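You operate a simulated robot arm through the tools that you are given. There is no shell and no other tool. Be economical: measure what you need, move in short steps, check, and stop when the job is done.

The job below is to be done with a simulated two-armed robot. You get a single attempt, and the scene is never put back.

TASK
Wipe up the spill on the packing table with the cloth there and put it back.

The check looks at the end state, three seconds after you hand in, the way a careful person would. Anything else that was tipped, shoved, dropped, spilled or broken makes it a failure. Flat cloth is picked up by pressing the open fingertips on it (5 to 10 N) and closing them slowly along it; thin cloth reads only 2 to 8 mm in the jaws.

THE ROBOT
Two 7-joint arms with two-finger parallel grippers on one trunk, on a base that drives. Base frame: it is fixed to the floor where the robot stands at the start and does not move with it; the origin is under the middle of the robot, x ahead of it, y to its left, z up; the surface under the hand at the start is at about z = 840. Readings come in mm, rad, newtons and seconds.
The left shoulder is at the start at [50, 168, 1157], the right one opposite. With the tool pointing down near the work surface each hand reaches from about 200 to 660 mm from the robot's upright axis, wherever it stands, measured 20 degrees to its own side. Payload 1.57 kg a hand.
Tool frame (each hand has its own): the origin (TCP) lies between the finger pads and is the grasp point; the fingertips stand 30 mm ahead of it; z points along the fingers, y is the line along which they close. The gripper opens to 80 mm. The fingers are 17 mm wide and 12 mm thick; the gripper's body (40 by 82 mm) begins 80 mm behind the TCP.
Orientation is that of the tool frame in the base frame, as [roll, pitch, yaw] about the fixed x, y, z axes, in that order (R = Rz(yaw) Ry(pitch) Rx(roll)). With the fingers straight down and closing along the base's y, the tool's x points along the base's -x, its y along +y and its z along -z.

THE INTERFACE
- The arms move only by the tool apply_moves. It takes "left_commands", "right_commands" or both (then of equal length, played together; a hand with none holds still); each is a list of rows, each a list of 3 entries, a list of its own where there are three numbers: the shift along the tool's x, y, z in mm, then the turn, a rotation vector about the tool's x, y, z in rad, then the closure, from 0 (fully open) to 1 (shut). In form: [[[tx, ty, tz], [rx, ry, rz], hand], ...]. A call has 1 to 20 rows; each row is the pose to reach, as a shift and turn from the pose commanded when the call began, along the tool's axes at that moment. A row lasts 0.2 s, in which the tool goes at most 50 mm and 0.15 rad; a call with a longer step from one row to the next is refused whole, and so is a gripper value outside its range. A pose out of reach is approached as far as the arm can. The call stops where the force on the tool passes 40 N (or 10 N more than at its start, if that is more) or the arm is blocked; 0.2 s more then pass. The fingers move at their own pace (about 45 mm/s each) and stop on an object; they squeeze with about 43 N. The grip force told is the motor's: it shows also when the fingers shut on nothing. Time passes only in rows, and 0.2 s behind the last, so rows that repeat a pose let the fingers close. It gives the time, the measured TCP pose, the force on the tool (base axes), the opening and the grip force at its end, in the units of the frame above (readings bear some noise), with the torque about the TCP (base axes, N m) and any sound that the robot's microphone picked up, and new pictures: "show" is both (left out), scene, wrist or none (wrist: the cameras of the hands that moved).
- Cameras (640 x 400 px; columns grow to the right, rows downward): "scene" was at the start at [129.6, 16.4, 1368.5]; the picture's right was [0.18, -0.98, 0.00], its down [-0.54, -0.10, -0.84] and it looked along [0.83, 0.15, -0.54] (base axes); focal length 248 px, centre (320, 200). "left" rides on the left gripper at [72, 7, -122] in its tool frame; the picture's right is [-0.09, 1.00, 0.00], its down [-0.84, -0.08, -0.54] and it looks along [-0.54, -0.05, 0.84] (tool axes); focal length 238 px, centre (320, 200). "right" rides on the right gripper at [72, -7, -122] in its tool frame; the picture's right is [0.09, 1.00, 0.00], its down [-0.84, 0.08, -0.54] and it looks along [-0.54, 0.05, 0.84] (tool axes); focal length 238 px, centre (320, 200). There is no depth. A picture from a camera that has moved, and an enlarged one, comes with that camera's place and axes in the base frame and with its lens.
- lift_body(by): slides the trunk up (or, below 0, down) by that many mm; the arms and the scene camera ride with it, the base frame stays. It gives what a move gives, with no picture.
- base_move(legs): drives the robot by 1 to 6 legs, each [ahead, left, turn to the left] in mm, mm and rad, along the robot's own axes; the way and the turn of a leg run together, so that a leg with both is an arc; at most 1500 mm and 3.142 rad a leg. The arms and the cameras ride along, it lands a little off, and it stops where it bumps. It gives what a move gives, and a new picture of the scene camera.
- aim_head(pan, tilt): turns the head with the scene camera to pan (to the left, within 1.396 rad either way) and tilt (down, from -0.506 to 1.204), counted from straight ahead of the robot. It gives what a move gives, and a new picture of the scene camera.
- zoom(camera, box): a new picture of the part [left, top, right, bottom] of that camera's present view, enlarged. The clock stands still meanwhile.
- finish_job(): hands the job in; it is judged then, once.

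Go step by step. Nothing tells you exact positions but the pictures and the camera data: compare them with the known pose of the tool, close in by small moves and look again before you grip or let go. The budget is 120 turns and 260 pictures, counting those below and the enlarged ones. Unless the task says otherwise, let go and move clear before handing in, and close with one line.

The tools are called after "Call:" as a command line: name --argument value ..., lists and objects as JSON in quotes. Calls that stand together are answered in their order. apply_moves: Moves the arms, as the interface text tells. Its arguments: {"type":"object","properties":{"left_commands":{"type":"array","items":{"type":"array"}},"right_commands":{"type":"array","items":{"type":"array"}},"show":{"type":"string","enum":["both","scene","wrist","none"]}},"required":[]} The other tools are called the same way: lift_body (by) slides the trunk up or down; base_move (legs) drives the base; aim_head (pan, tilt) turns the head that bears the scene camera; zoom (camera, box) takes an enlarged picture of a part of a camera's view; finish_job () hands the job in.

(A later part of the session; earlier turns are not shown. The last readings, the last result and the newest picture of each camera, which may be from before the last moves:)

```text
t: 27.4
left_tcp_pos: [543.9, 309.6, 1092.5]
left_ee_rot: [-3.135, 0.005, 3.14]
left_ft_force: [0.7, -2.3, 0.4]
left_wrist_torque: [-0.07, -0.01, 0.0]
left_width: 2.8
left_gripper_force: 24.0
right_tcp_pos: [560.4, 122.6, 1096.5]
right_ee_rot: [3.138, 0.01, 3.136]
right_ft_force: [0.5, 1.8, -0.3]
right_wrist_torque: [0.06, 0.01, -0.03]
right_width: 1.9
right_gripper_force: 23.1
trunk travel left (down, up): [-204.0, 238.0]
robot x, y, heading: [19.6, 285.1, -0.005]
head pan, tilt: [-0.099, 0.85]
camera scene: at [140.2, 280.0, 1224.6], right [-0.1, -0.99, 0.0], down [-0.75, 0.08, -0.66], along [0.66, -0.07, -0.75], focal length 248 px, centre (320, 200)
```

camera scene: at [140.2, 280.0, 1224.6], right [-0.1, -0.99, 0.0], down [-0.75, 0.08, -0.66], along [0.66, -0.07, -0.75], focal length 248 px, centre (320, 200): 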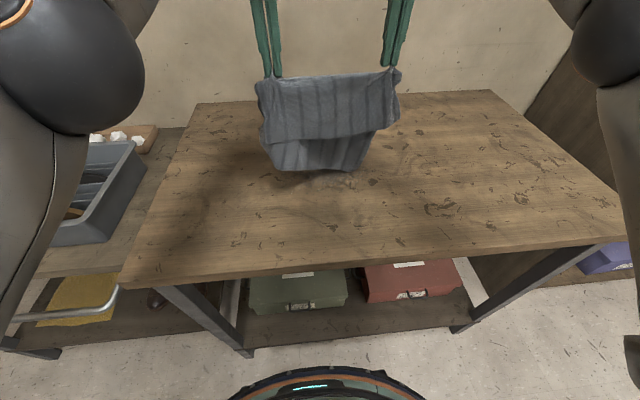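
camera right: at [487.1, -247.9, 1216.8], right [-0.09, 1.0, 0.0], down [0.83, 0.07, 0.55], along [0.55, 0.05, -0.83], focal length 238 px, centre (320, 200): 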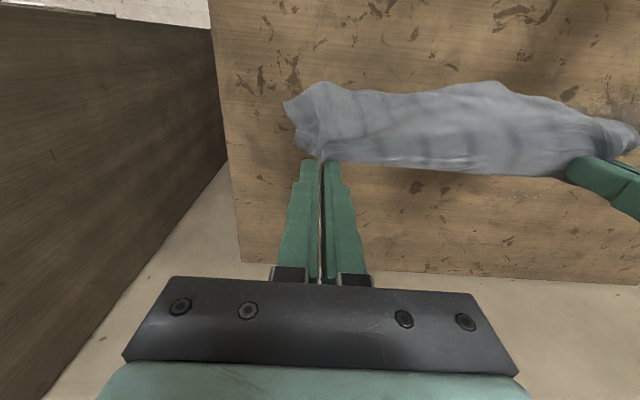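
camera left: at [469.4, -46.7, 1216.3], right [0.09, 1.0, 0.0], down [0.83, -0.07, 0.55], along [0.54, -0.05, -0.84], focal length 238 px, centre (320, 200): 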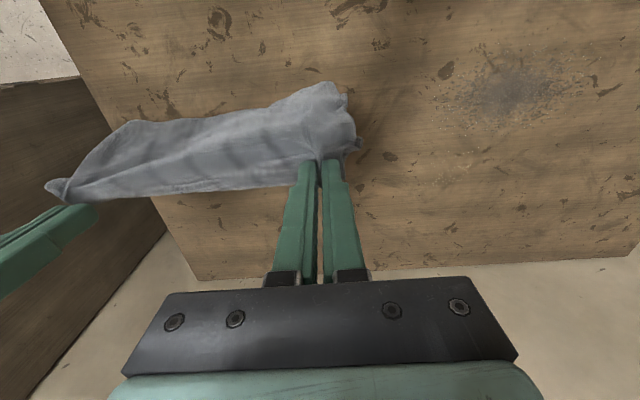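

The cloth hangs over the spill. I'll draw it back toward me first, so I can lay it down and then drag it forward across the spill.

Call:
apply_moves --left_commands '[[[40, 0, 0], [0, 0, 0], 1.0], [[80, 0, 0], [0, 0, 0], 1.0], [[120, 0, 0], [0, 0, 0], 1.0], [[160, 0, 0], [0, 0, 0], 1.0], [[160, 0, 0], [0, 0, 0], 1.0], [[160, 0, 0], [0, 0, 0], 1.0]]' --right_commands '[[[40, 0, 0], [0, 0, 0], 1.0], [[80, 0, 0], [0, 0, 0], 1.0], [[120, 0, 0], [0, 0, 0], 1.0], [[160, 0, 0], [0, 0, 0], 1.0], [[160, 0, 0], [0, 0, 0], 1.0], [[160, 0, 0], [0, 0, 0], 1.0]]'

```text
t: 28.8
left_tcp_pos: [384.1, 310.9, 1089.6]
left_ee_rot: [-3.137, 0.005, 3.139]
left_ft_force: [0.7, -1.9, 0.5]
left_wrist_torque: [-0.03, -0.03, 0.04]
left_width: 2.8
left_gripper_force: 24.0
right_tcp_pos: [398.6, 124.1, 1093.9]
right_ee_rot: [3.137, 0.01, 3.138]
right_ft_force: [0.1, 0.8, 0.0]
right_wrist_torque: [0.03, -0.04, -0.02]
right_width: 1.2
right_gripper_force: 23.2
trunk travel left (down, up): [-204.0, 238.0]
robot x, y, heading: [19.8, 287.4, -0.003]
head pan, tilt: [-0.099, 0.85]
camera scene: at [140.2, 279.9, 1224.6], right [-0.1, -0.99, 0.0], down [-0.75, 0.08, -0.66], along [0.66, -0.07, -0.75], focal length 248 px, centre (320, 200)
camera right: at [327.0, 118.2, 1214.8], right [-0.09, 1.0, 0.0], down [0.83, 0.07, 0.55], along [0.55, 0.05, -0.83], focal length 238 px, centre (320, 200)
camera left: at [310.9, 319.8, 1214.2], right [0.09, 1.0, 0.0], down [0.83, -0.08, 0.55], along [0.54, -0.05, -0.84], focal length 238 px, centre (320, 200)
```

scene: 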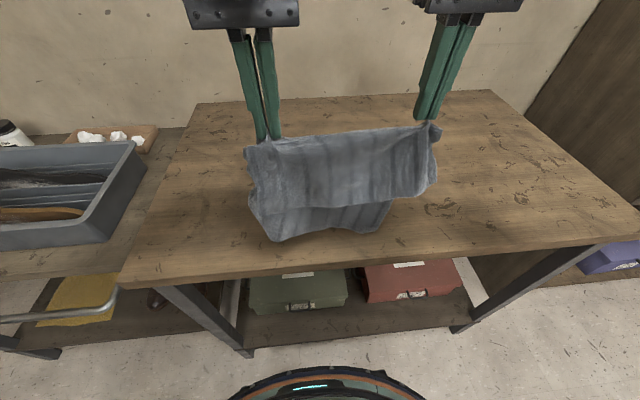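
right: 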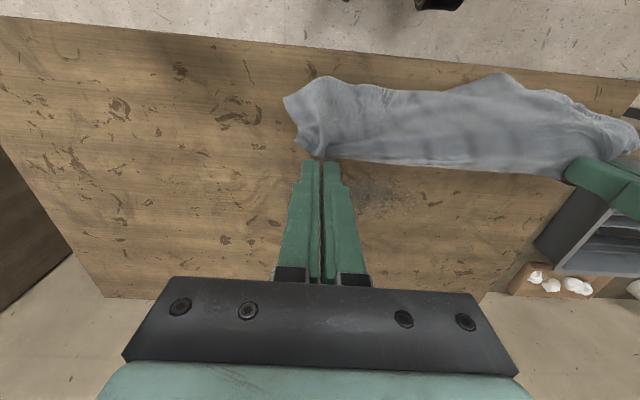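
left: 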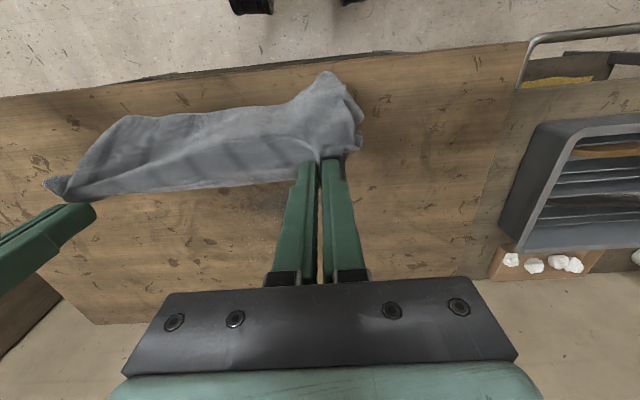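

Now I'll lay it down in a forward arc.

Call:
apply_moves --left_commands '[[[0, 0, 40], [0, 0, 0], 1.0], [[-20, 0, 75], [0, 0, 0], 1.0], [[-50, 0, 105], [0, 0, 0], 1.0], [[-85, 0, 135], [0, 0, 0], 1.0], [[-120, 0, 165], [0, 0, 0], 1.0], [[-150, 0, 190], [0, 0, 0], 1.0], [[-175, 0, 208], [0, 0, 0], 1.0], [[-185, 0, 213], [0, 0, 0], 1.0], [[-185, 0, 213], [0, 0, 0], 1.0]]' --right_commands '[[[0, 0, 40], [0, 0, 0], 1.0], [[-18, 0, 75], [0, 0, 0], 1.0], [[-46, 0, 105], [0, 0, 0], 1.0], [[-80, 0, 135], [0, 0, 0], 1.0], [[-114, 0, 165], [0, 0, 0], 1.0], [[-142, 0, 192], [0, 0, 0], 1.0], [[-165, 0, 212], [0, 0, 0], 1.0], [[-175, 0, 217], [0, 0, 0], 1.0], [[-175, 0, 217], [0, 0, 0], 1.0]]'

```text
t: 30.8
left_tcp_pos: [570.5, 309.5, 880.7]
left_ee_rot: [-3.136, 0.004, 3.137]
left_ft_force: [-0.2, -2.0, -0.1]
left_wrist_torque: [-0.01, 0.01, 0.03]
left_width: 2.8
left_gripper_force: 24.6
right_tcp_pos: [580.0, 122.9, 879.2]
right_ee_rot: [3.139, 0.011, 3.135]
right_ft_force: [0.1, 1.7, -0.1]
right_wrist_torque: [0.03, 0.04, -0.02]
right_width: 1.6
right_gripper_force: 23.8
trunk travel left (down, up): [-204.0, 238.0]
robot x, y, heading: [25.0, 285.5, -0.006]
head pan, tilt: [-0.099, 0.85]
camera scene: at [140.1, 279.9, 1224.6], right [-0.1, -0.99, 0.0], down [-0.75, 0.08, -0.66], along [0.66, -0.07, -0.75], focal length 248 px, centre (320, 200)
camera right: at [506.8, 116.8, 1000.0], right [-0.09, 1.0, 0.0], down [0.83, 0.07, 0.55], along [0.55, 0.05, -0.83], focal length 238 px, centre (320, 200)
camera left: at [497.3, 316.5, 1004.1], right [0.1, 1.0, 0.0], down [0.83, -0.08, 0.55], along [0.54, -0.06, -0.84], focal length 238 px, centre (320, 200)
```

scene: 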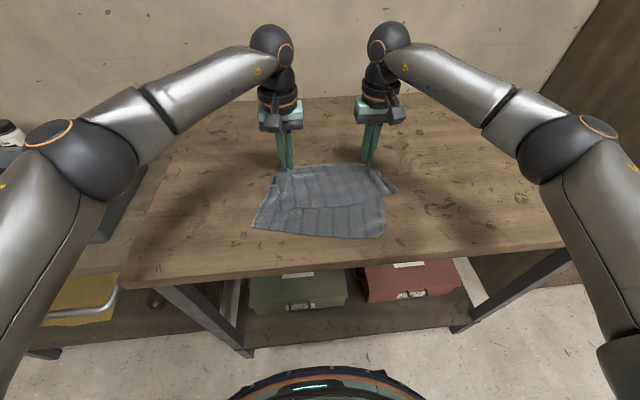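
right: 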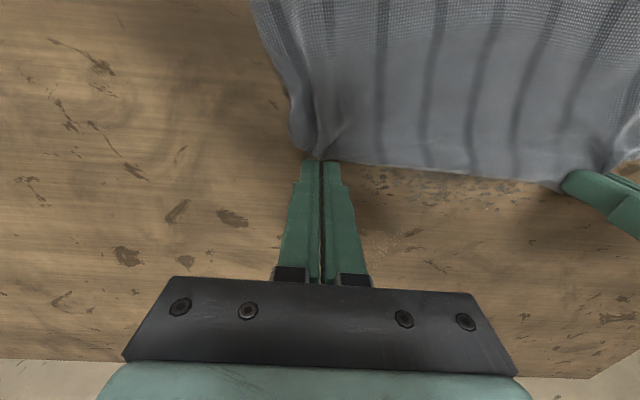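
left: 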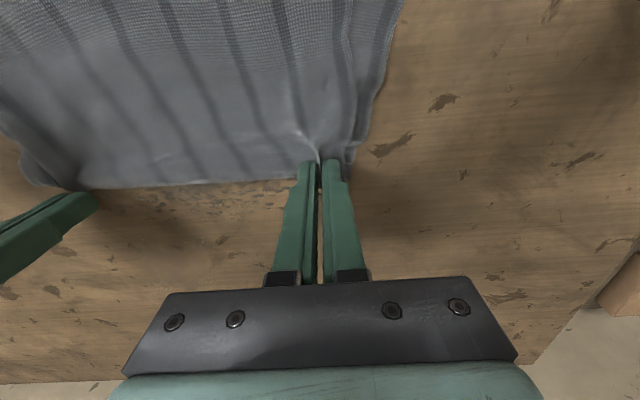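

It's laid flat over most of the spill. I'll press lightly and drag forward 45 mm.

Call:
apply_moves --left_commands '[[[0, 0, 4], [0, 0, 0], 1.0], [[-10, 0, 7], [0, 0, 0], 1.0], [[-20, 0, 7], [0, 0, 0], 1.0], [[-30, 0, 7], [0, 0, 0], 1.0], [[-40, 0, 7], [0, 0, 0], 1.0], [[-48, 0, 7], [0, 0, 0], 1.0]]' --right_commands '[[[0, 0, 4], [0, 0, 0], 1.0], [[-8, 0, 6], [0, 0, 0], 1.0], [[-16, 0, 6], [0, 0, 0], 1.0], [[-24, 0, 6], [0, 0, 0], 1.0], [[-34, 0, 6], [0, 0, 0], 1.0], [[-42, 0, 6], [0, 0, 0], 1.0]]' --show "scene"

```text
t: 32.2
left_tcp_pos: [611.7, 309.4, 872.8]
left_ee_rot: [-3.137, 0.004, 3.139]
left_ft_force: [-0.3, -0.8, 0.1]
left_wrist_torque: [-0.05, 0.0, 0.01]
left_width: 2.9
left_gripper_force: 24.3
left hand out of reach, approached as far as the arm can: row 6
right_tcp_pos: [620.0, 123.3, 874.3]
right_ee_rot: [3.137, 0.012, 3.137]
right_ft_force: [-0.4, 2.3, 3.0]
right_wrist_torque: [0.02, 0.03, -0.04]
right_width: 1.1
right_gripper_force: 23.0
trunk travel left (down, up): [-204.0, 238.0]
robot x, y, heading: [22.7, 286.1, -0.003]
head pan, tilt: [-0.099, 0.85]
camera scene: at [139.8, 279.9, 1224.7], right [-0.1, -0.99, 0.0], down [-0.75, 0.08, -0.66], along [0.66, -0.07, -0.75], focal length 248 px, centre (320, 200)
```

scene: 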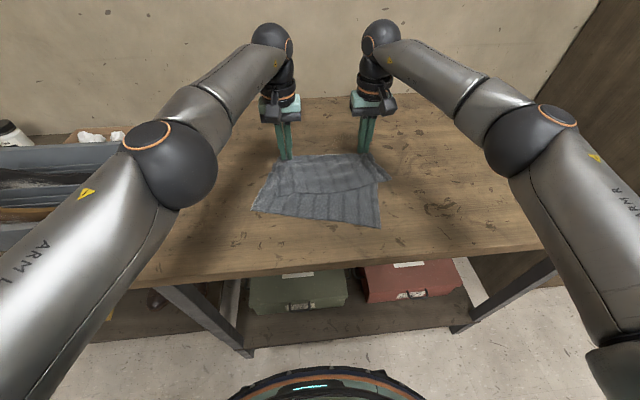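

Next I'll lift the cloth and pull it back to see what this pass did.

Call:
apply_moves --left_commands '[[[5, 0, -30], [0, 0, 0], 1.0], [[30, 0, -65], [0, 0, 0], 1.0], [[60, 0, -100], [0, 0, 0], 1.0], [[90, 0, -135], [0, 0, 0], 1.0], [[120, 0, -170], [0, 0, 0], 1.0], [[160, 0, -195], [0, 0, 0], 1.0], [[200, 0, -215], [0, 0, 0], 1.0], [[230, 0, -215], [0, 0, 0], 1.0], [[230, 0, -215], [0, 0, 0], 1.0]]' --right_commands '[[[5, 0, -30], [0, 0, 0], 1.0], [[30, 0, -65], [0, 0, 0], 1.0], [[60, 0, -100], [0, 0, 0], 1.0], [[90, 0, -135], [0, 0, 0], 1.0], [[120, 0, -170], [0, 0, 0], 1.0], [[160, 0, -195], [0, 0, 0], 1.0], [[200, 0, -215], [0, 0, 0], 1.0], [[230, 0, -215], [0, 0, 0], 1.0], [[230, 0, -215], [0, 0, 0], 1.0]]'

```text
t: 34.2
left_tcp_pos: [379.5, 312.8, 1091.8]
left_ee_rot: [-3.135, 0.004, -3.14]
left_ft_force: [0.6, -0.3, -0.1]
left_wrist_torque: [-0.03, -0.03, 0.01]
left_width: 0.0
left_gripper_force: 21.2
left hand out of reach, approached as far as the arm can: row 2, 3, 4, 5, 6
right_tcp_pos: [388.0, 122.2, 1085.1]
right_ee_rot: [3.14, 0.01, 3.137]
right_ft_force: [0.7, 0.4, 0.2]
right_wrist_torque: [0.01, 0.04, 0.02]
right_width: 0.9
right_gripper_force: 23.8
trunk travel left (down, up): [-204.0, 238.0]
robot x, y, heading: [21.9, 286.4, -0.004]
head pan, tilt: [-0.099, 0.85]
camera scene: at [139.6, 280.0, 1224.7], right [-0.1, -0.99, 0.0], down [-0.75, 0.08, -0.66], along [0.66, -0.07, -0.75], focal length 248 px, centre (320, 200)
camera right: at [314.4, 115.7, 1206.1], right [-0.09, 1.0, 0.0], down [0.83, 0.07, 0.55], along [0.55, 0.05, -0.83], focal length 238 px, centre (320, 200)
camera left: at [305.9, 321.7, 1214.2], right [0.09, 1.0, -0.01], down [0.83, -0.07, 0.55], along [0.54, -0.05, -0.84], focal length 238 px, centre (320, 200)
```

scene: 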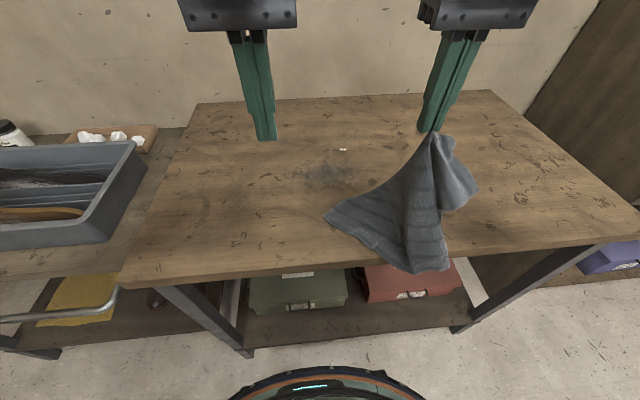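
right: 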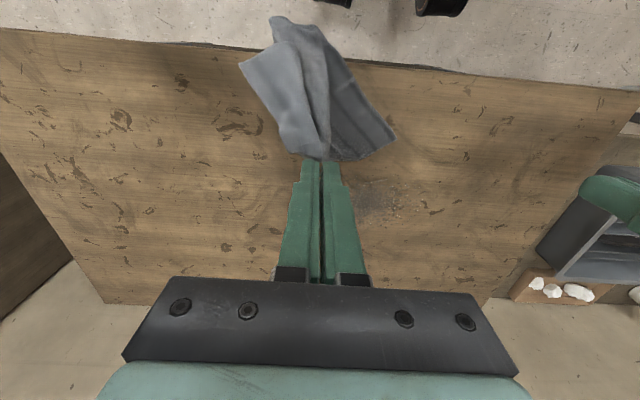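
left: 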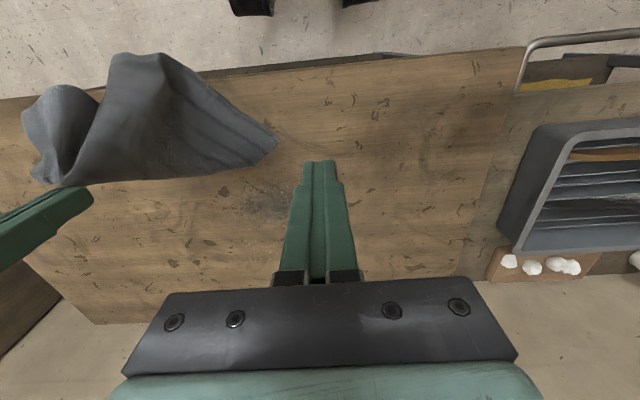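

The left grip slipped because that arm hit its limit while lifting, but the right still holds the cloth. I'll look closely at the spill.

Call:
zoom --camera "scene" --box '[250, 130, 420, 236]'

Call:
zoom --camera "left" --box '[200, 140, 360, 240]'

```text
3.76 times, centred on (335, 183) of scene
camera zoom: at [139.6, 280.0, 1224.7], right [-0.1, -0.99, 0.0], down [-0.75, 0.08, -0.66], along [0.66, -0.07, -0.75], focal length 933 px, centre (264, 264)
```

zoom: 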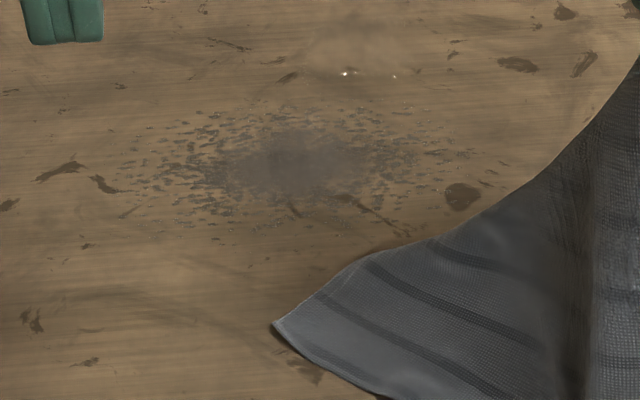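

```text
4.00 times, centred on (280, 190) of left
camera zoom: at [305.9, 321.7, 1214.2], right [0.09, 1.0, -0.01], down [0.83, -0.07, 0.55], along [0.54, -0.05, -0.84], focal length 953 px, centre (480, 240)
```

zoom: 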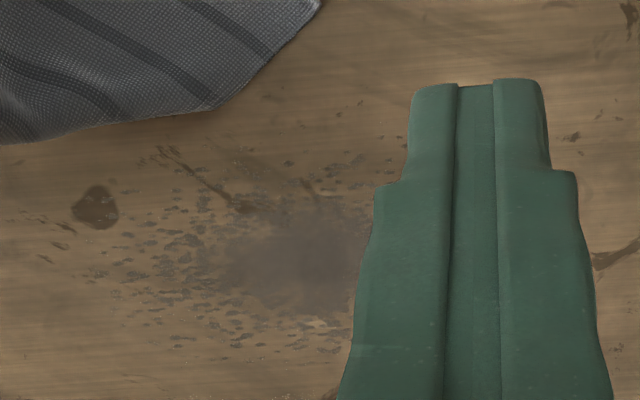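

The spill hasn't visibly changed, so mere contact isn't enough and it needs pressed wiping. There's also a glossy patch farther back that I want to see closer.

Call:
zoom --camera "scene" --box '[310, 130, 390, 180]'

Call:
zoom --camera "right" --box '[340, 150, 480, 240]'

```text
8.00 times, centred on (350, 155) of scene
camera zoom: at [139.6, 280.0, 1224.7], right [-0.1, -0.99, 0.0], down [-0.75, 0.08, -0.66], along [0.66, -0.07, -0.75], focal length 1982 px, centre (80, 560)
```

zoom: 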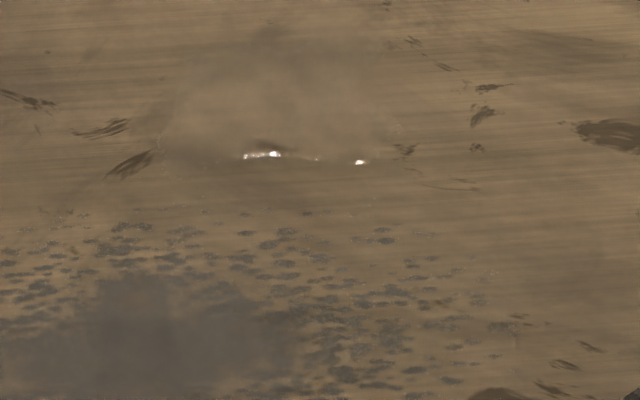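

```text
4.44 times, centred on (410, 195) of right
camera zoom: at [314.4, 115.7, 1206.1], right [-0.09, 1.0, 0.0], down [0.83, 0.07, 0.55], along [0.55, 0.05, -0.83], focal length 1059 px, centre (-80, 222)
```

zoom: 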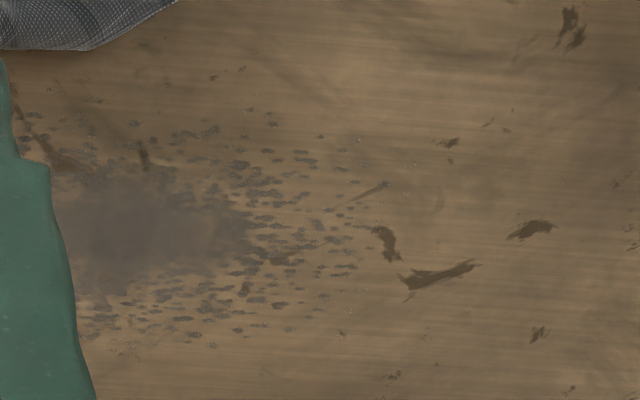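

Call:
zoom --camera "left" --box '[190, 180, 310, 270]'

Call:
aim_head --pan -0.25 --tilt 0.7

Call:
zoom --camera "scene" --box '[220, 120, 420, 260]'

```text
4.44 times, centred on (250, 225) of left
camera zoom: at [305.9, 321.7, 1214.2], right [0.09, 1.0, -0.01], down [0.83, -0.07, 0.55], along [0.54, -0.05, -0.84], focal length 1059 px, centre (631, 89)
```

zoom: 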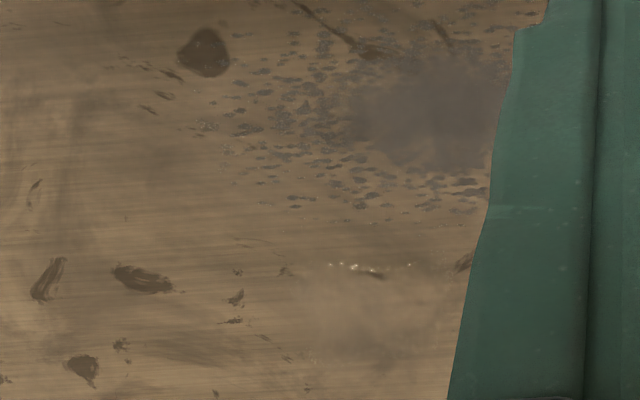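

```text
t: 34.9
left_tcp_pos: [380.4, 312.4, 1092.4]
left_ee_rot: [-3.133, 0.003, -3.139]
left_ft_force: [-0.6, -0.5, 0.3]
left_wrist_torque: [0.0, 0.0, -0.05]
left_width: 0.0
left_gripper_force: 21.2
right_tcp_pos: [389.0, 122.0, 1084.9]
right_ee_rot: [3.137, 0.011, 3.136]
right_ft_force: [0.0, 0.6, -0.1]
right_wrist_torque: [0.04, -0.03, 0.0]
right_width: 0.9
right_gripper_force: 22.9
trunk travel left (down, up): [-204.0, 238.0]
robot x, y, heading: [21.5, 283.3, -0.002]
head pan, tilt: [-0.25, 0.7]
camera scene: at [144.6, 266.7, 1236.8], right [-0.25, -0.97, 0.0], down [-0.62, 0.16, -0.76], along [0.74, -0.19, -0.64], focal length 248 px, centre (320, 200)
```

scene: 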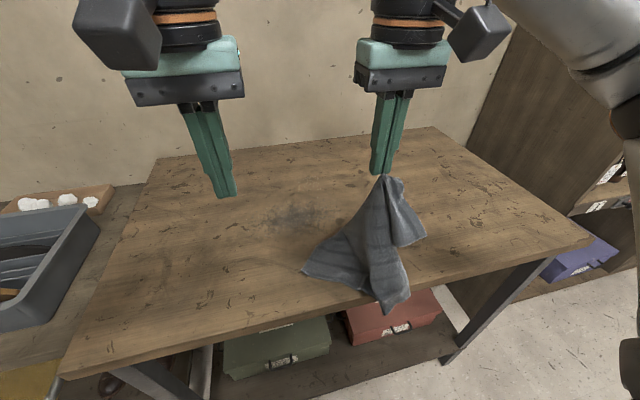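

```text
2.86 times, centred on (320, 190) of scene
camera zoom: at [144.6, 266.7, 1236.8], right [-0.25, -0.97, 0.0], down [-0.62, 0.16, -0.76], along [0.74, -0.19, -0.64], focal length 708 px, centre (320, 229)
```

zoom: 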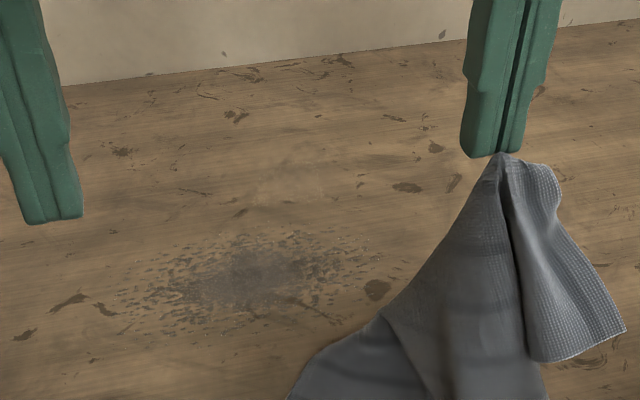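

Two cameras agree on a clear, glossy wet film around x 635–700, y 110–215, so the grey smudge may be only an old stain. I'll move the free left hand to view the area from a better angle.

Call:
apply_moves --left_commands '[[[-40, 0, 0], [0, 0, 0], 1.0], [[-80, 0, 10], [0, 0, 0], 1.0], [[-110, -10, 30], [0, 0, 0], 1.0], [[-140, -30, 50], [0, 0, 0], 1.0], [[-140, -30, 50], [0, 0, 0], 1.0]]' --show "wrist"

Call:
aim_head --pan -0.3 --tilt 0.45

Call:
zoom --camera "left" --box '[60, 60, 320, 240]'

```text
t: 36.1
left_tcp_pos: [521.8, 281.7, 1038.4]
left_ee_rot: [-3.137, 0.007, 3.137]
left_ft_force: [-0.7, 0.6, 0.1]
left_wrist_torque: [0.0, -0.02, 0.02]
left_width: 0.3
left_gripper_force: 21.8
right_tcp_pos: [388.7, 123.1, 1085.3]
right_ee_rot: [3.137, 0.01, 3.137]
right_ft_force: [0.2, -0.3, -0.2]
right_wrist_torque: [-0.02, -0.01, 0.02]
right_width: 0.9
right_gripper_force: 23.4
trunk travel left (down, up): [-204.0, 238.0]
robot x, y, heading: [21.5, 287.7, -0.002]
head pan, tilt: [-0.25, 0.7]
camera left: at [449.0, 290.4, 1161.4], right [0.1, 1.0, 0.0], down [0.83, -0.08, 0.55], along [0.54, -0.06, -0.84], focal length 238 px, centre (320, 200)
```

left: 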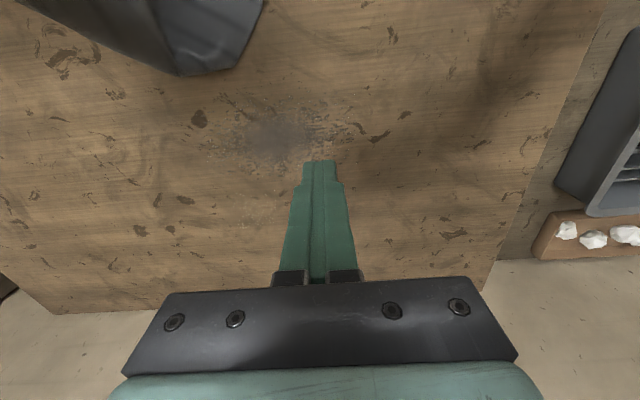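

```text
t: 36.9
left_tcp_pos: [521.8, 282.1, 1039.4]
left_ee_rot: [-3.137, 0.005, 3.14]
left_ft_force: [0.6, 0.2, 0.6]
left_wrist_torque: [0.02, 0.04, -0.01]
left_width: 0.3
left_gripper_force: 21.8
right_tcp_pos: [387.7, 122.3, 1084.7]
right_ee_rot: [3.138, 0.011, 3.136]
right_ft_force: [0.4, 0.2, -0.5]
right_wrist_torque: [0.01, 0.0, -0.01]
right_width: 1.0
right_gripper_force: 23.4
trunk travel left (down, up): [-204.0, 238.0]
robot x, y, heading: [21.4, 285.2, -0.005]
head pan, tilt: [-0.3, 0.45]
camera scene: at [150.1, 260.4, 1259.0], right [-0.3, -0.95, 0.0], down [-0.42, 0.13, -0.9], along [0.86, -0.27, -0.44], focal length 248 px, centre (320, 200)
```

scene: 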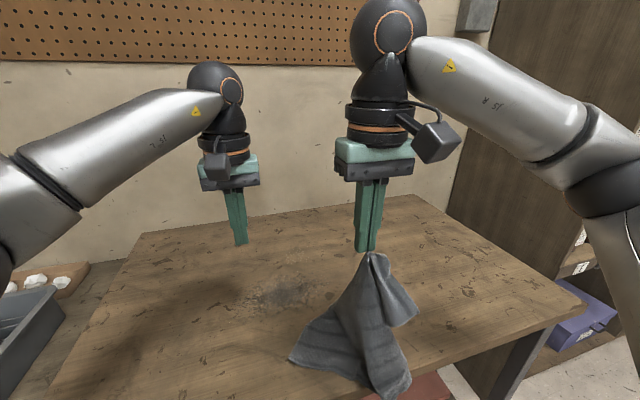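

```text
2.22 times, centred on (190, 150) of left
camera zoom: at [448.7, 290.4, 1161.7], right [0.09, 1.0, 0.0], down [0.83, -0.08, 0.55], along [0.54, -0.06, -0.84], focal length 530 px, centre (609, 311)
```

zoom: 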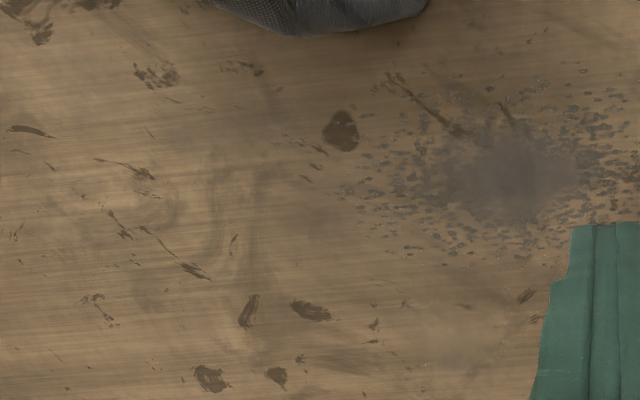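

The sparkles are droplets at the smudge's edge, so the grey splatter really is liquid, with perhaps a hazier patch beyond it. I'll bring the bunched cloth down over the splatter with the right hand and scrub under pressure, moving the left hand aside first.

Call:
apply_moves --left_commands '[[[0, 40, -20], [0, 0, 0], 1.0], [[10, 80, -40], [0, 0, 0], 1.0], [[30, 110, -60], [0, 0, 0], 0.7], [[60, 130, -70], [0, 0, 0], 0.5], [[60, 130, -70], [0, 0, 0], 0.5], [[60, 130, -70], [0, 0, 0], 0.5], [[60, 130, -70], [0, 0, 0], 0.5], [[60, 130, -70], [0, 0, 0], 0.5], [[60, 130, -70], [0, 0, 0], 0.5], [[60, 130, -70], [0, 0, 0], 0.5]]' --right_commands '[[[0, 0, -20], [0, 0, 0], 1.0], [[0, 0, -20], [0, 0, 0], 1.0], [[-40, 20, -20], [0, 0, 0], 1.0], [[-80, 45, -20], [0, 0, 0], 1.0], [[-120, 70, -20], [0, 0, 0], 1.0], [[-155, 93, -20], [0, 0, 0], 1.0], [[-155, 93, 10], [0, 0, 0], 1.0], [[-155, 93, 50], [0, 0, 0], 1.0], [[-155, 93, 90], [0, 0, 0], 1.0], [[-155, 93, 130], [0, 0, 0], 1.0]]'

Call:
aim_head --pan -0.1 --tilt 0.75

```text
t: 39.1
left_tcp_pos: [462.5, 412.5, 1104.4]
left_ee_rot: [-3.137, 0.004, 3.139]
left_ft_force: [0.0, 0.7, -0.2]
left_wrist_torque: [-0.01, -0.01, 0.04]
left_width: 40.0
left_gripper_force: 0.1
right_tcp_pos: [545.1, 216.1, 958.8]
right_ee_rot: [3.136, 0.011, 3.136]
right_ft_force: [-1.1, 0.0, -0.2]
right_wrist_torque: [0.01, -0.03, -0.04]
right_width: 1.1
right_gripper_force: 22.6
trunk travel left (down, up): [-204.0, 238.0]
robot x, y, heading: [20.3, 287.6, -0.008]
head pan, tilt: [-0.3, 0.45]
camera scene: at [150.3, 260.3, 1259.1], right [-0.3, -0.95, 0.0], down [-0.42, 0.13, -0.9], along [0.86, -0.27, -0.44], focal length 248 px, centre (320, 200)
camera right: at [471.6, 209.1, 1079.8], right [-0.09, 1.0, 0.0], down [0.83, 0.07, 0.55], along [0.55, 0.05, -0.83], focal length 238 px, centre (320, 200)
camera left: at [388.9, 421.0, 1228.4], right [0.09, 1.0, 0.0], down [0.83, -0.08, 0.55], along [0.54, -0.05, -0.84], focal length 238 px, centre (320, 200)
```

scene: 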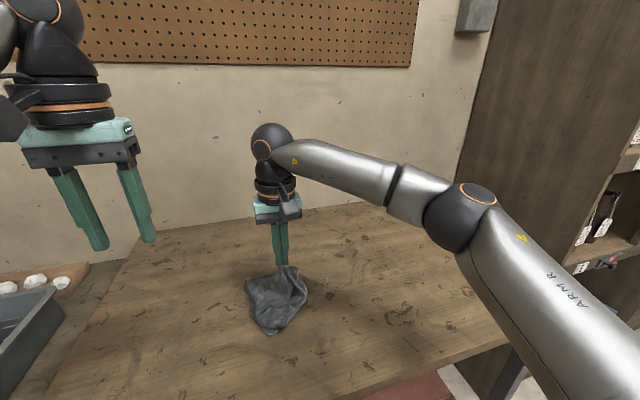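
right: 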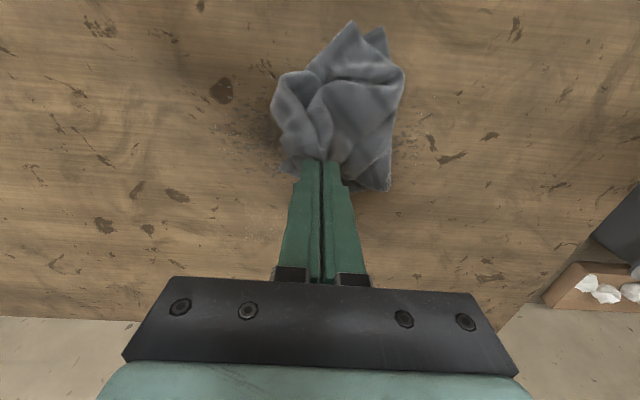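
left: 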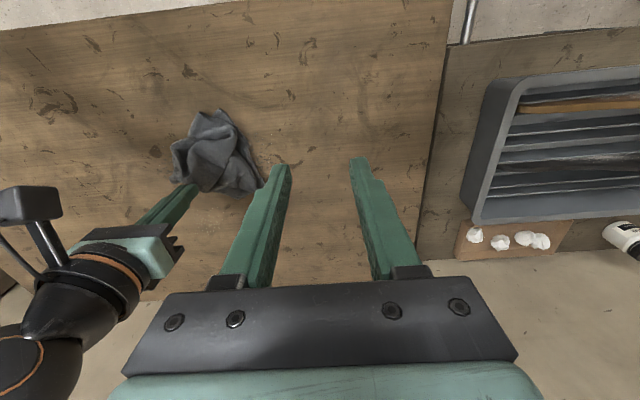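

```text
t: 39.9
left_tcp_pos: [461.3, 413.3, 1104.1]
left_ee_rot: [-3.136, 0.006, 3.14]
left_ft_force: [-0.2, -0.4, -0.9]
left_wrist_torque: [0.01, 0.02, 0.03]
left_width: 40.2
left_gripper_force: 0.0
right_tcp_pos: [543.7, 215.1, 959.4]
right_ee_rot: [3.138, 0.01, 3.137]
right_ft_force: [0.3, 0.2, 0.1]
right_wrist_torque: [0.02, 0.03, -0.01]
right_width: 1.0
right_gripper_force: 22.8
trunk travel left (down, up): [-204.0, 238.0]
robot x, y, heading: [18.1, 288.0, -0.004]
head pan, tilt: [-0.099, 0.75]
camera scene: at [144.8, 279.4, 1232.7], right [-0.1, -0.99, 0.0], down [-0.68, 0.07, -0.73], along [0.73, -0.08, -0.68], focal length 248 px, centre (320, 200)
```

scene: 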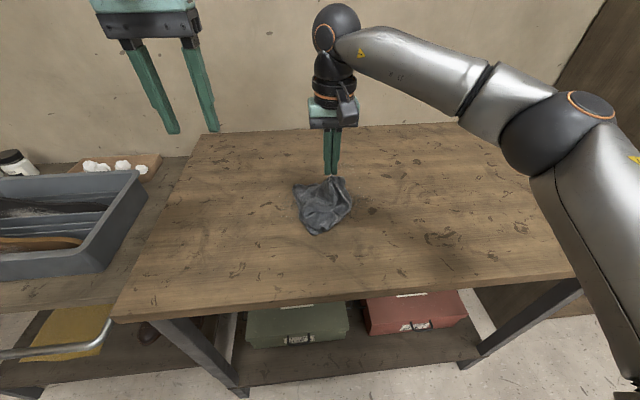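

The bunch is on the splatter. I'll lower in small steps until I feel it press.

Call:
apply_moves --right_commands '[[[0, 0, 30], [0, 0, 0], 1.0], [[0, 0, 55], [0, 0, 0], 1.0], [[0, 0, 70], [0, 0, 0], 1.0], [[0, 0, 76], [0, 0, 0], 1.0], [[0, 0, 76], [0, 0, 0], 1.0]]' --show "wrist"

```text
t: 41.1
left_tcp_pos: [461.5, 413.1, 1105.0]
left_ee_rot: [-3.138, 0.004, 3.141]
left_ft_force: [0.2, -0.7, 0.7]
left_wrist_torque: [0.0, 0.01, 0.03]
left_width: 40.2
left_gripper_force: 0.0
right_tcp_pos: [545.4, 215.3, 881.8]
right_ee_rot: [3.138, 0.014, 3.137]
right_ft_force: [0.5, -0.6, 2.1]
right_wrist_torque: [0.05, -0.01, 0.01]
right_width: 0.9
right_gripper_force: 22.9
trunk travel left (down, up): [-204.0, 238.0]
robot x, y, heading: [21.6, 283.9, -0.003]
head pan, tilt: [-0.099, 0.75]
camera right: at [471.6, 209.6, 1002.4], right [-0.09, 1.0, 0.0], down [0.83, 0.07, 0.55], along [0.55, 0.05, -0.83], focal length 238 px, centre (320, 200)
```

right: 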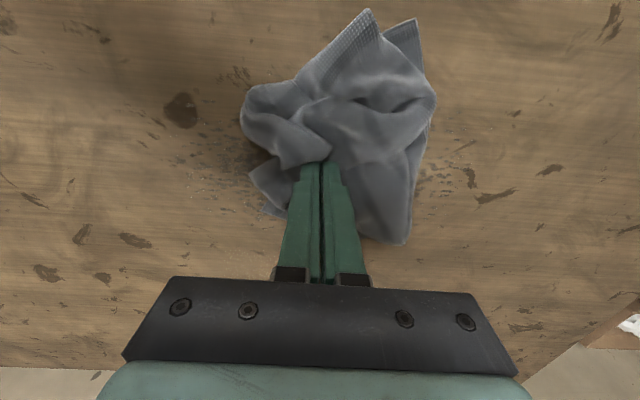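

Light contact (2 N). I'll press about 4 mm more and scrub side to side.

Call:
apply_moves --right_commands '[[[0, 0, 4], [0, 0, 0], 1.0], [[0, 25, 4], [0, 0, 0], 1.0], [[0, 50, 4], [0, 0, 0], 1.0], [[0, 75, 4], [0, 0, 0], 1.0], [[0, 50, 4], [0, 0, 0], 1.0], [[0, 25, 4], [0, 0, 0], 1.0], [[0, 0, 4], [0, 0, 0], 1.0], [[0, -25, 4], [0, 0, 0], 1.0], [[0, -50, 4], [0, 0, 0], 1.0], [[0, -75, 4], [0, 0, 0], 1.0], [[0, -50, 4], [0, 0, 0], 1.0], [[0, -25, 4], [0, 0, 0], 1.0], [[0, 0, 4], [0, 0, 0], 1.0]]'

```text
t: 43.9
left_tcp_pos: [462.0, 412.9, 1105.2]
left_ee_rot: [-3.137, 0.005, 3.14]
left_ft_force: [0.5, 0.5, -0.2]
left_wrist_torque: [-0.01, -0.01, 0.0]
left_width: 40.4
left_gripper_force: 0.0
right_tcp_pos: [544.0, 216.1, 879.4]
right_ee_rot: [3.137, 0.012, 3.135]
right_ft_force: [-0.5, -0.6, 6.6]
right_wrist_torque: [-0.03, 0.03, 0.01]
right_width: 1.4
right_gripper_force: 22.4
trunk travel left (down, up): [-204.0, 238.0]
robot x, y, heading: [22.7, 289.6, -0.003]
head pan, tilt: [-0.099, 0.75]
camera scene: at [144.2, 279.5, 1232.7], right [-0.1, -0.99, 0.0], down [-0.68, 0.07, -0.73], along [0.73, -0.08, -0.68], focal length 248 px, centre (320, 200)
camera right: at [471.5, 210.1, 1000.5], right [-0.09, 1.0, 0.0], down [0.83, 0.07, 0.55], along [0.55, 0.05, -0.83], focal length 238 px, centre (320, 200)
```

scene: 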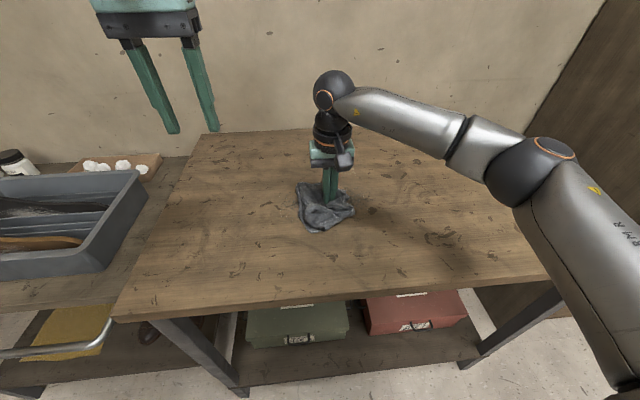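
right: 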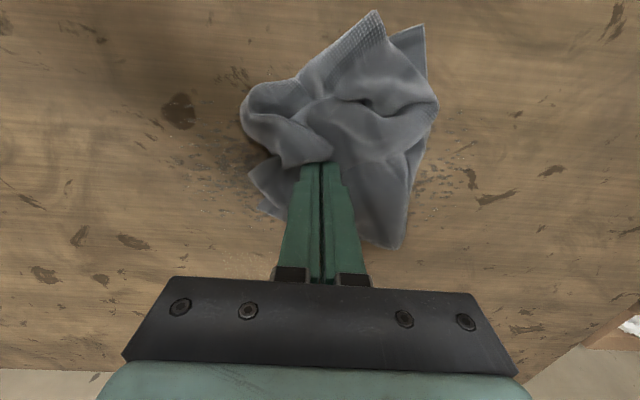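

The bunch follows the hand and the droplets look fainter. I'll scrub along parallel lines across the whole area, ending to one side.

Call:
apply_moves --right_commands '[[[-20, 30, 1], [0, 0, 0], 1.0], [[-35, 65, 1], [0, 0, 0], 1.0], [[-35, 95, 1], [0, 0, 0], 1.0], [[-35, 60, 1], [0, 0, 0], 1.0], [[-35, 25, 1], [0, 0, 0], 1.0], [[-35, -10, 1], [0, 0, 0], 1.0], [[-35, -45, 1], [0, 0, 0], 1.0], [[-35, -80, 1], [0, 0, 0], 1.0], [[0, -90, 1], [0, 0, 0], 1.0], [[35, -75, 1], [0, 0, 0], 1.0], [[35, -40, 1], [0, 0, 0], 1.0], [[35, -5, 1], [0, 0, 0], 1.0], [[35, 30, 1], [0, 0, 0], 1.0], [[35, 65, 1], [0, 0, 0], 1.0], [[20, 95, 1], [0, 0, 0], 1.0], [[0, 60, 1], [0, 0, 0], 1.0], [[0, 20, 1], [0, 0, 0], 1.0], [[0, -25, 1], [0, 0, 0], 1.0], [[0, -70, 1], [0, 0, 0], 1.0], [[0, -110, 1], [0, 0, 0], 1.0]]'

Call:
zoom --camera "scene" --box '[230, 130, 430, 255]'

```text
t: 48.1
left_tcp_pos: [460.6, 414.8, 1105.5]
left_ee_rot: [-3.137, 0.007, 3.14]
left_ft_force: [1.2, -0.2, -0.5]
left_wrist_torque: [0.01, 0.01, 0.01]
left_width: 40.0
left_gripper_force: 0.0
right_tcp_pos: [546.7, 107.4, 878.1]
right_ee_rot: [3.138, 0.017, 3.137]
right_ft_force: [0.1, 4.8, 25.2]
right_wrist_torque: [0.21, 0.09, -0.01]
right_width: 1.1
right_gripper_force: 23.0
trunk travel left (down, up): [-204.0, 238.0]
robot x, y, heading: [20.0, 288.2, -0.003]
head pan, tilt: [-0.099, 0.75]
camera scene: at [142.8, 280.4, 1233.0], right [-0.1, -0.99, 0.0], down [-0.68, 0.07, -0.73], along [0.73, -0.08, -0.68], focal length 248 px, centre (320, 200)
camera right: at [471.5, 101.3, 998.5], right [-0.09, 1.0, 0.0], down [0.83, 0.07, 0.56], along [0.55, 0.05, -0.83], focal length 238 px, centre (320, 200)
```

scene: 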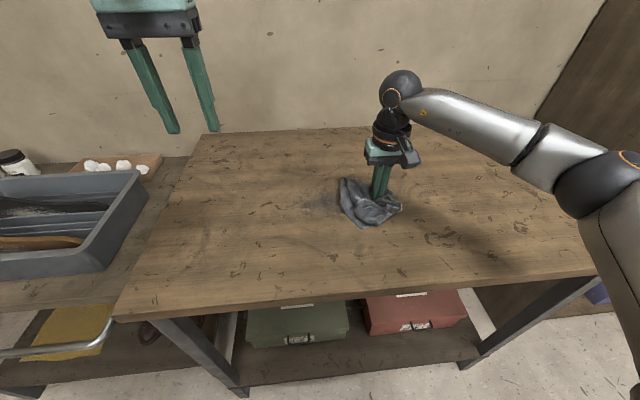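
right: 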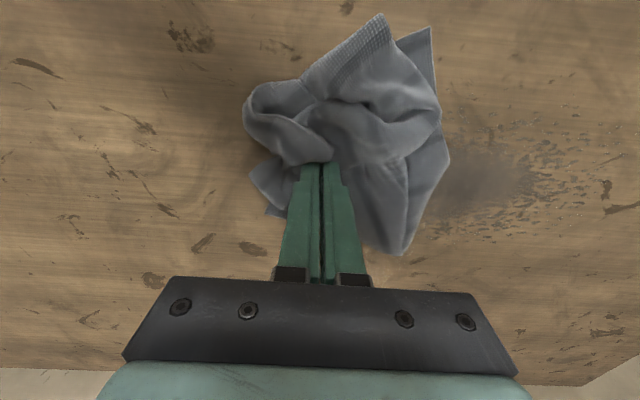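

```text
3.20 times, centred on (330, 192) of scene
camera zoom: at [142.8, 280.4, 1233.0], right [-0.1, -0.99, 0.0], down [-0.68, 0.07, -0.73], along [0.73, -0.08, -0.68], focal length 793 px, centre (288, 224)
```

zoom: 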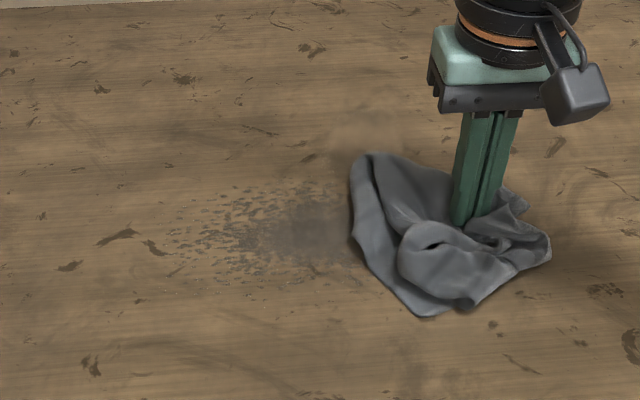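

The grey splatter hasn't changed at all under firm scrubbing, so it's a permanent stain. The hazy glossy patch near (670, 155) is what differs from the wood, so I'll inspect it with the left camera.

Call:
apply_moves --left_commands '[[[-30, -30, 20], [0, 0, 0], 0.5], [[-60, -60, 45], [0, 0, 0], 0.5], [[-85, -90, 75], [0, 0, 0], 0.5], [[-99, -114, 105], [0, 0, 0], 0.5], [[-99, -114, 105], [0, 0, 0], 0.5]]' --right_commands '[[[0, 0, -4], [0, 0, 0], 1.0], [[0, -20, -8], [0, 0, 0], 1.0], [[0, -40, -8], [0, 0, 0], 1.0], [[0, -60, -8], [0, 0, 0], 1.0], [[0, -60, -8], [0, 0, 0], 1.0]]' --show "none"

Call:
zoom --camera "left" --box '[100, 80, 340, 280]'

Call:
zoom --camera "scene" --box '[250, 120, 430, 230]'

```text
t: 49.3
left_tcp_pos: [562.0, 297.5, 1001.3]
left_ee_rot: [-3.137, 0.004, 3.139]
left_ft_force: [0.0, 0.4, 0.4]
left_wrist_torque: [0.04, 0.01, -0.03]
left_width: 40.1
left_gripper_force: 0.0
right_tcp_pos: [545.6, 46.8, 884.9]
right_ee_rot: [3.136, 0.009, 3.135]
right_ft_force: [-0.5, 0.7, -0.4]
right_wrist_torque: [-0.02, 0.0, 0.04]
right_width: 0.9
right_gripper_force: 22.9
trunk travel left (down, up): [-204.0, 238.0]
robot x, y, heading: [20.0, 290.8, 0.001]
head pan, tilt: [-0.099, 0.75]
```

```text
2.00 times, centred on (220, 180) of left
camera zoom: at [488.8, 306.3, 1124.2], right [0.09, 1.0, 0.0], down [0.83, -0.08, 0.55], along [0.54, -0.05, -0.84], focal length 477 px, centre (520, 240)
```

zoom: 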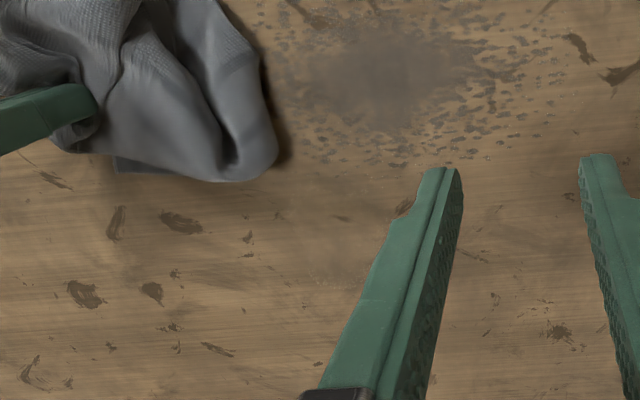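

```text
3.56 times, centred on (340, 175) of scene
camera zoom: at [144.8, 279.4, 1232.6], right [-0.1, -0.99, 0.0], down [-0.68, 0.07, -0.73], along [0.73, -0.07, -0.68], focal length 881 px, centre (249, 289)
```

zoom: 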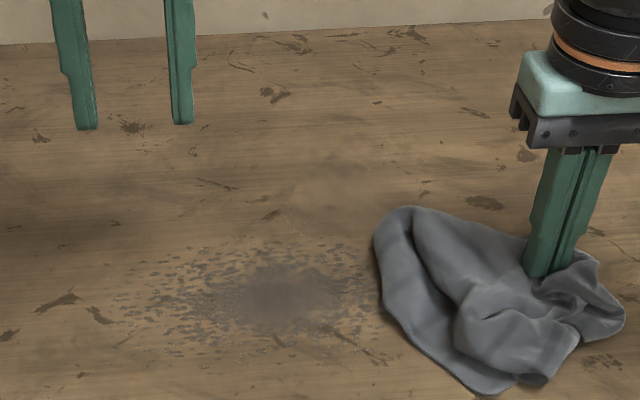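

Call:
zoom --camera "scene" --box '[300, 140, 390, 195]'

Call:
zoom --camera "left" --box '[190, 140, 310, 230]'

Call:
zoom --camera "right" --box '[380, 60, 640, 300]'

```text
7.11 times, centred on (345, 168) of scene
camera zoom: at [144.8, 279.4, 1232.6], right [-0.1, -0.99, 0.0], down [-0.68, 0.07, -0.73], along [0.73, -0.07, -0.68], focal length 1762 px, centre (142, 431)
```

zoom: 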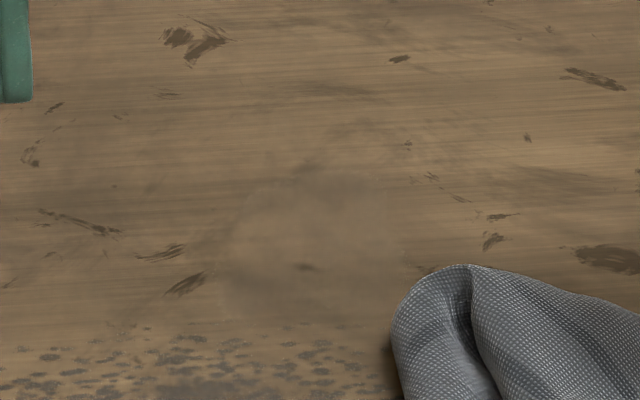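

```text
4.44 times, centred on (250, 185) of left
camera zoom: at [488.8, 306.3, 1124.2], right [0.09, 1.0, 0.0], down [0.83, -0.08, 0.55], along [0.54, -0.05, -0.84], focal length 1059 px, centre (631, 267)
```

zoom: 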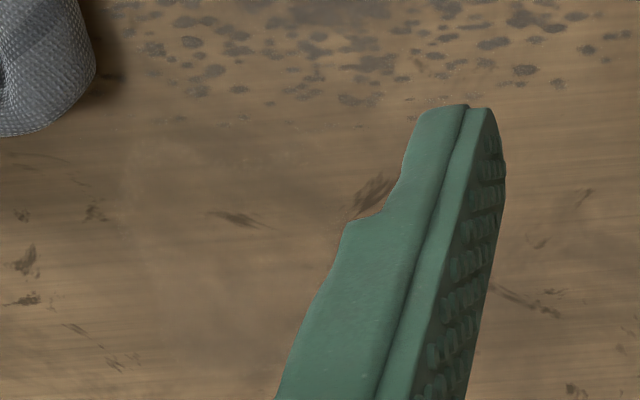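

```text
1.67 times, centred on (510, 180) of right
camera zoom: at [472.2, 40.2, 1005.3], right [-0.09, 1.0, 0.0], down [0.83, 0.07, 0.55], along [0.55, 0.05, -0.83], focal length 397 px, centre (3, 233)
```

zoom: 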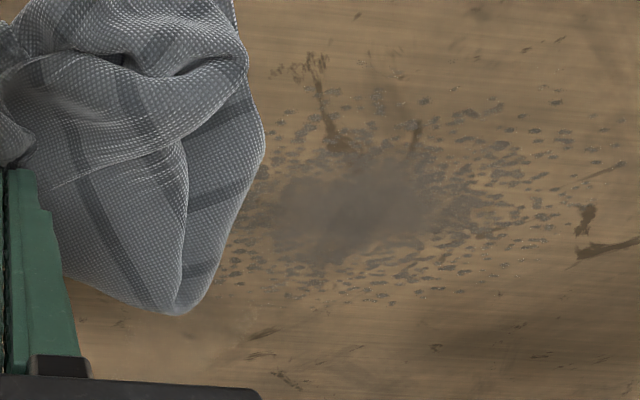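

A faint clear film now shows at roughly x 622–713, y 135–212, and that's the real spill. It's too far to reach with the tool straight down, so I'll carry the bunched cloth there and tilt the right tool forward, with the left hand moved away first.

Call:
apply_moves --left_commands '[[[25, 30, -30], [0, 0, 0], 0.5], [[50, 60, -60], [0, 0, 0], 0.5], [[75, 90, -80], [0, 0, 0], 0.5], [[100, 115, -100], [0, 0, 0], 0.5], [[100, 115, -100], [0, 0, 0], 0.5], [[100, 115, -100], [0, 0, 0], 0.5], [[100, 115, -100], [0, 0, 0], 0.5], [[100, 115, -100], [0, 0, 0], 0.5]]' --right_commands '[[[0, 0, -40], [0, 0, 0], 1.0], [[-15, 20, -60], [0, -0.12, 0], 1.0], [[-30, 50, -60], [0, -0.24, 0], 1.0], [[-50, 85, -60], [0, -0.36, 0], 1.0], [[-70, 115, -60], [0, -0.48, 0], 1.0], [[-84, 128, -50], [0, -0.6, 0], 1.0], [[-84, 128, -25], [0, -0.6, 0], 1.0], [[-84, 128, -25], [0, -0.6, 0], 1.0]]'

```text
t: 51.1
left_tcp_pos: [461.5, 412.8, 1101.5]
left_ee_rot: [-3.136, 0.006, 3.14]
left_ft_force: [1.1, 0.2, 0.2]
left_wrist_torque: [0.03, -0.01, 0.0]
left_width: 40.3
left_gripper_force: 0.2
right_tcp_pos: [630.3, 174.0, 909.7]
right_ee_rot: [3.137, 0.613, 3.135]
right_ft_force: [-0.6, 0.9, 0.1]
right_wrist_torque: [0.04, 0.04, -0.02]
right_width: 1.1
right_gripper_force: 23.1
trunk travel left (down, up): [-204.0, 238.0]
robot x, y, heading: [20.1, 288.3, -0.003]
head pan, tilt: [-0.099, 0.75]
camera scene: at [144.8, 279.4, 1232.6], right [-0.1, -0.99, 0.0], down [-0.68, 0.07, -0.73], along [0.73, -0.07, -0.68], focal length 248 px, centre (320, 200)
camera right: at [500.6, 168.0, 967.8], right [-0.07, 1.0, -0.05], down [0.37, 0.07, 0.92], along [0.92, 0.05, -0.38], focal length 238 px, centre (320, 200)
camera left: at [389.2, 420.9, 1224.0], right [0.09, 1.0, 0.0], down [0.83, -0.08, 0.55], along [0.54, -0.06, -0.84], focal length 238 px, centre (320, 200)
```

scene: 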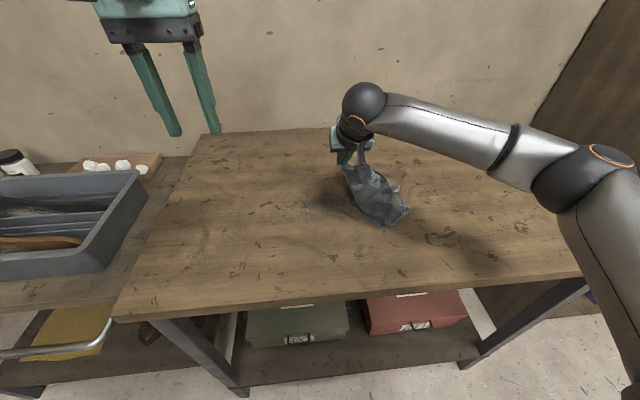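
right: 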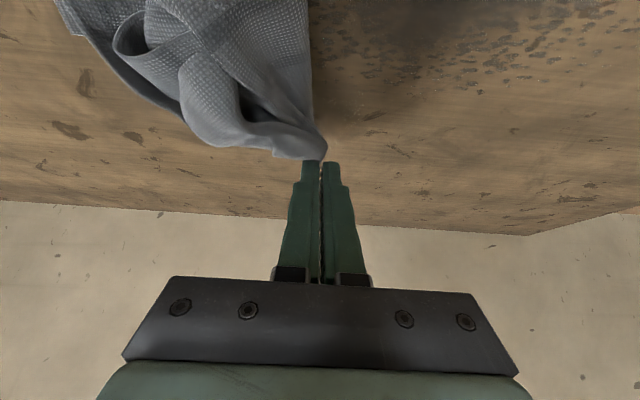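
left: 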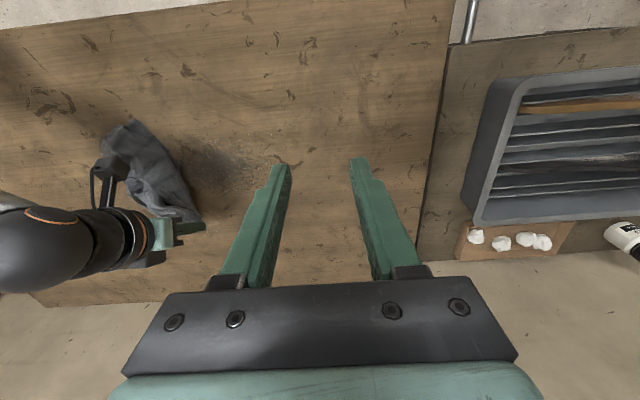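

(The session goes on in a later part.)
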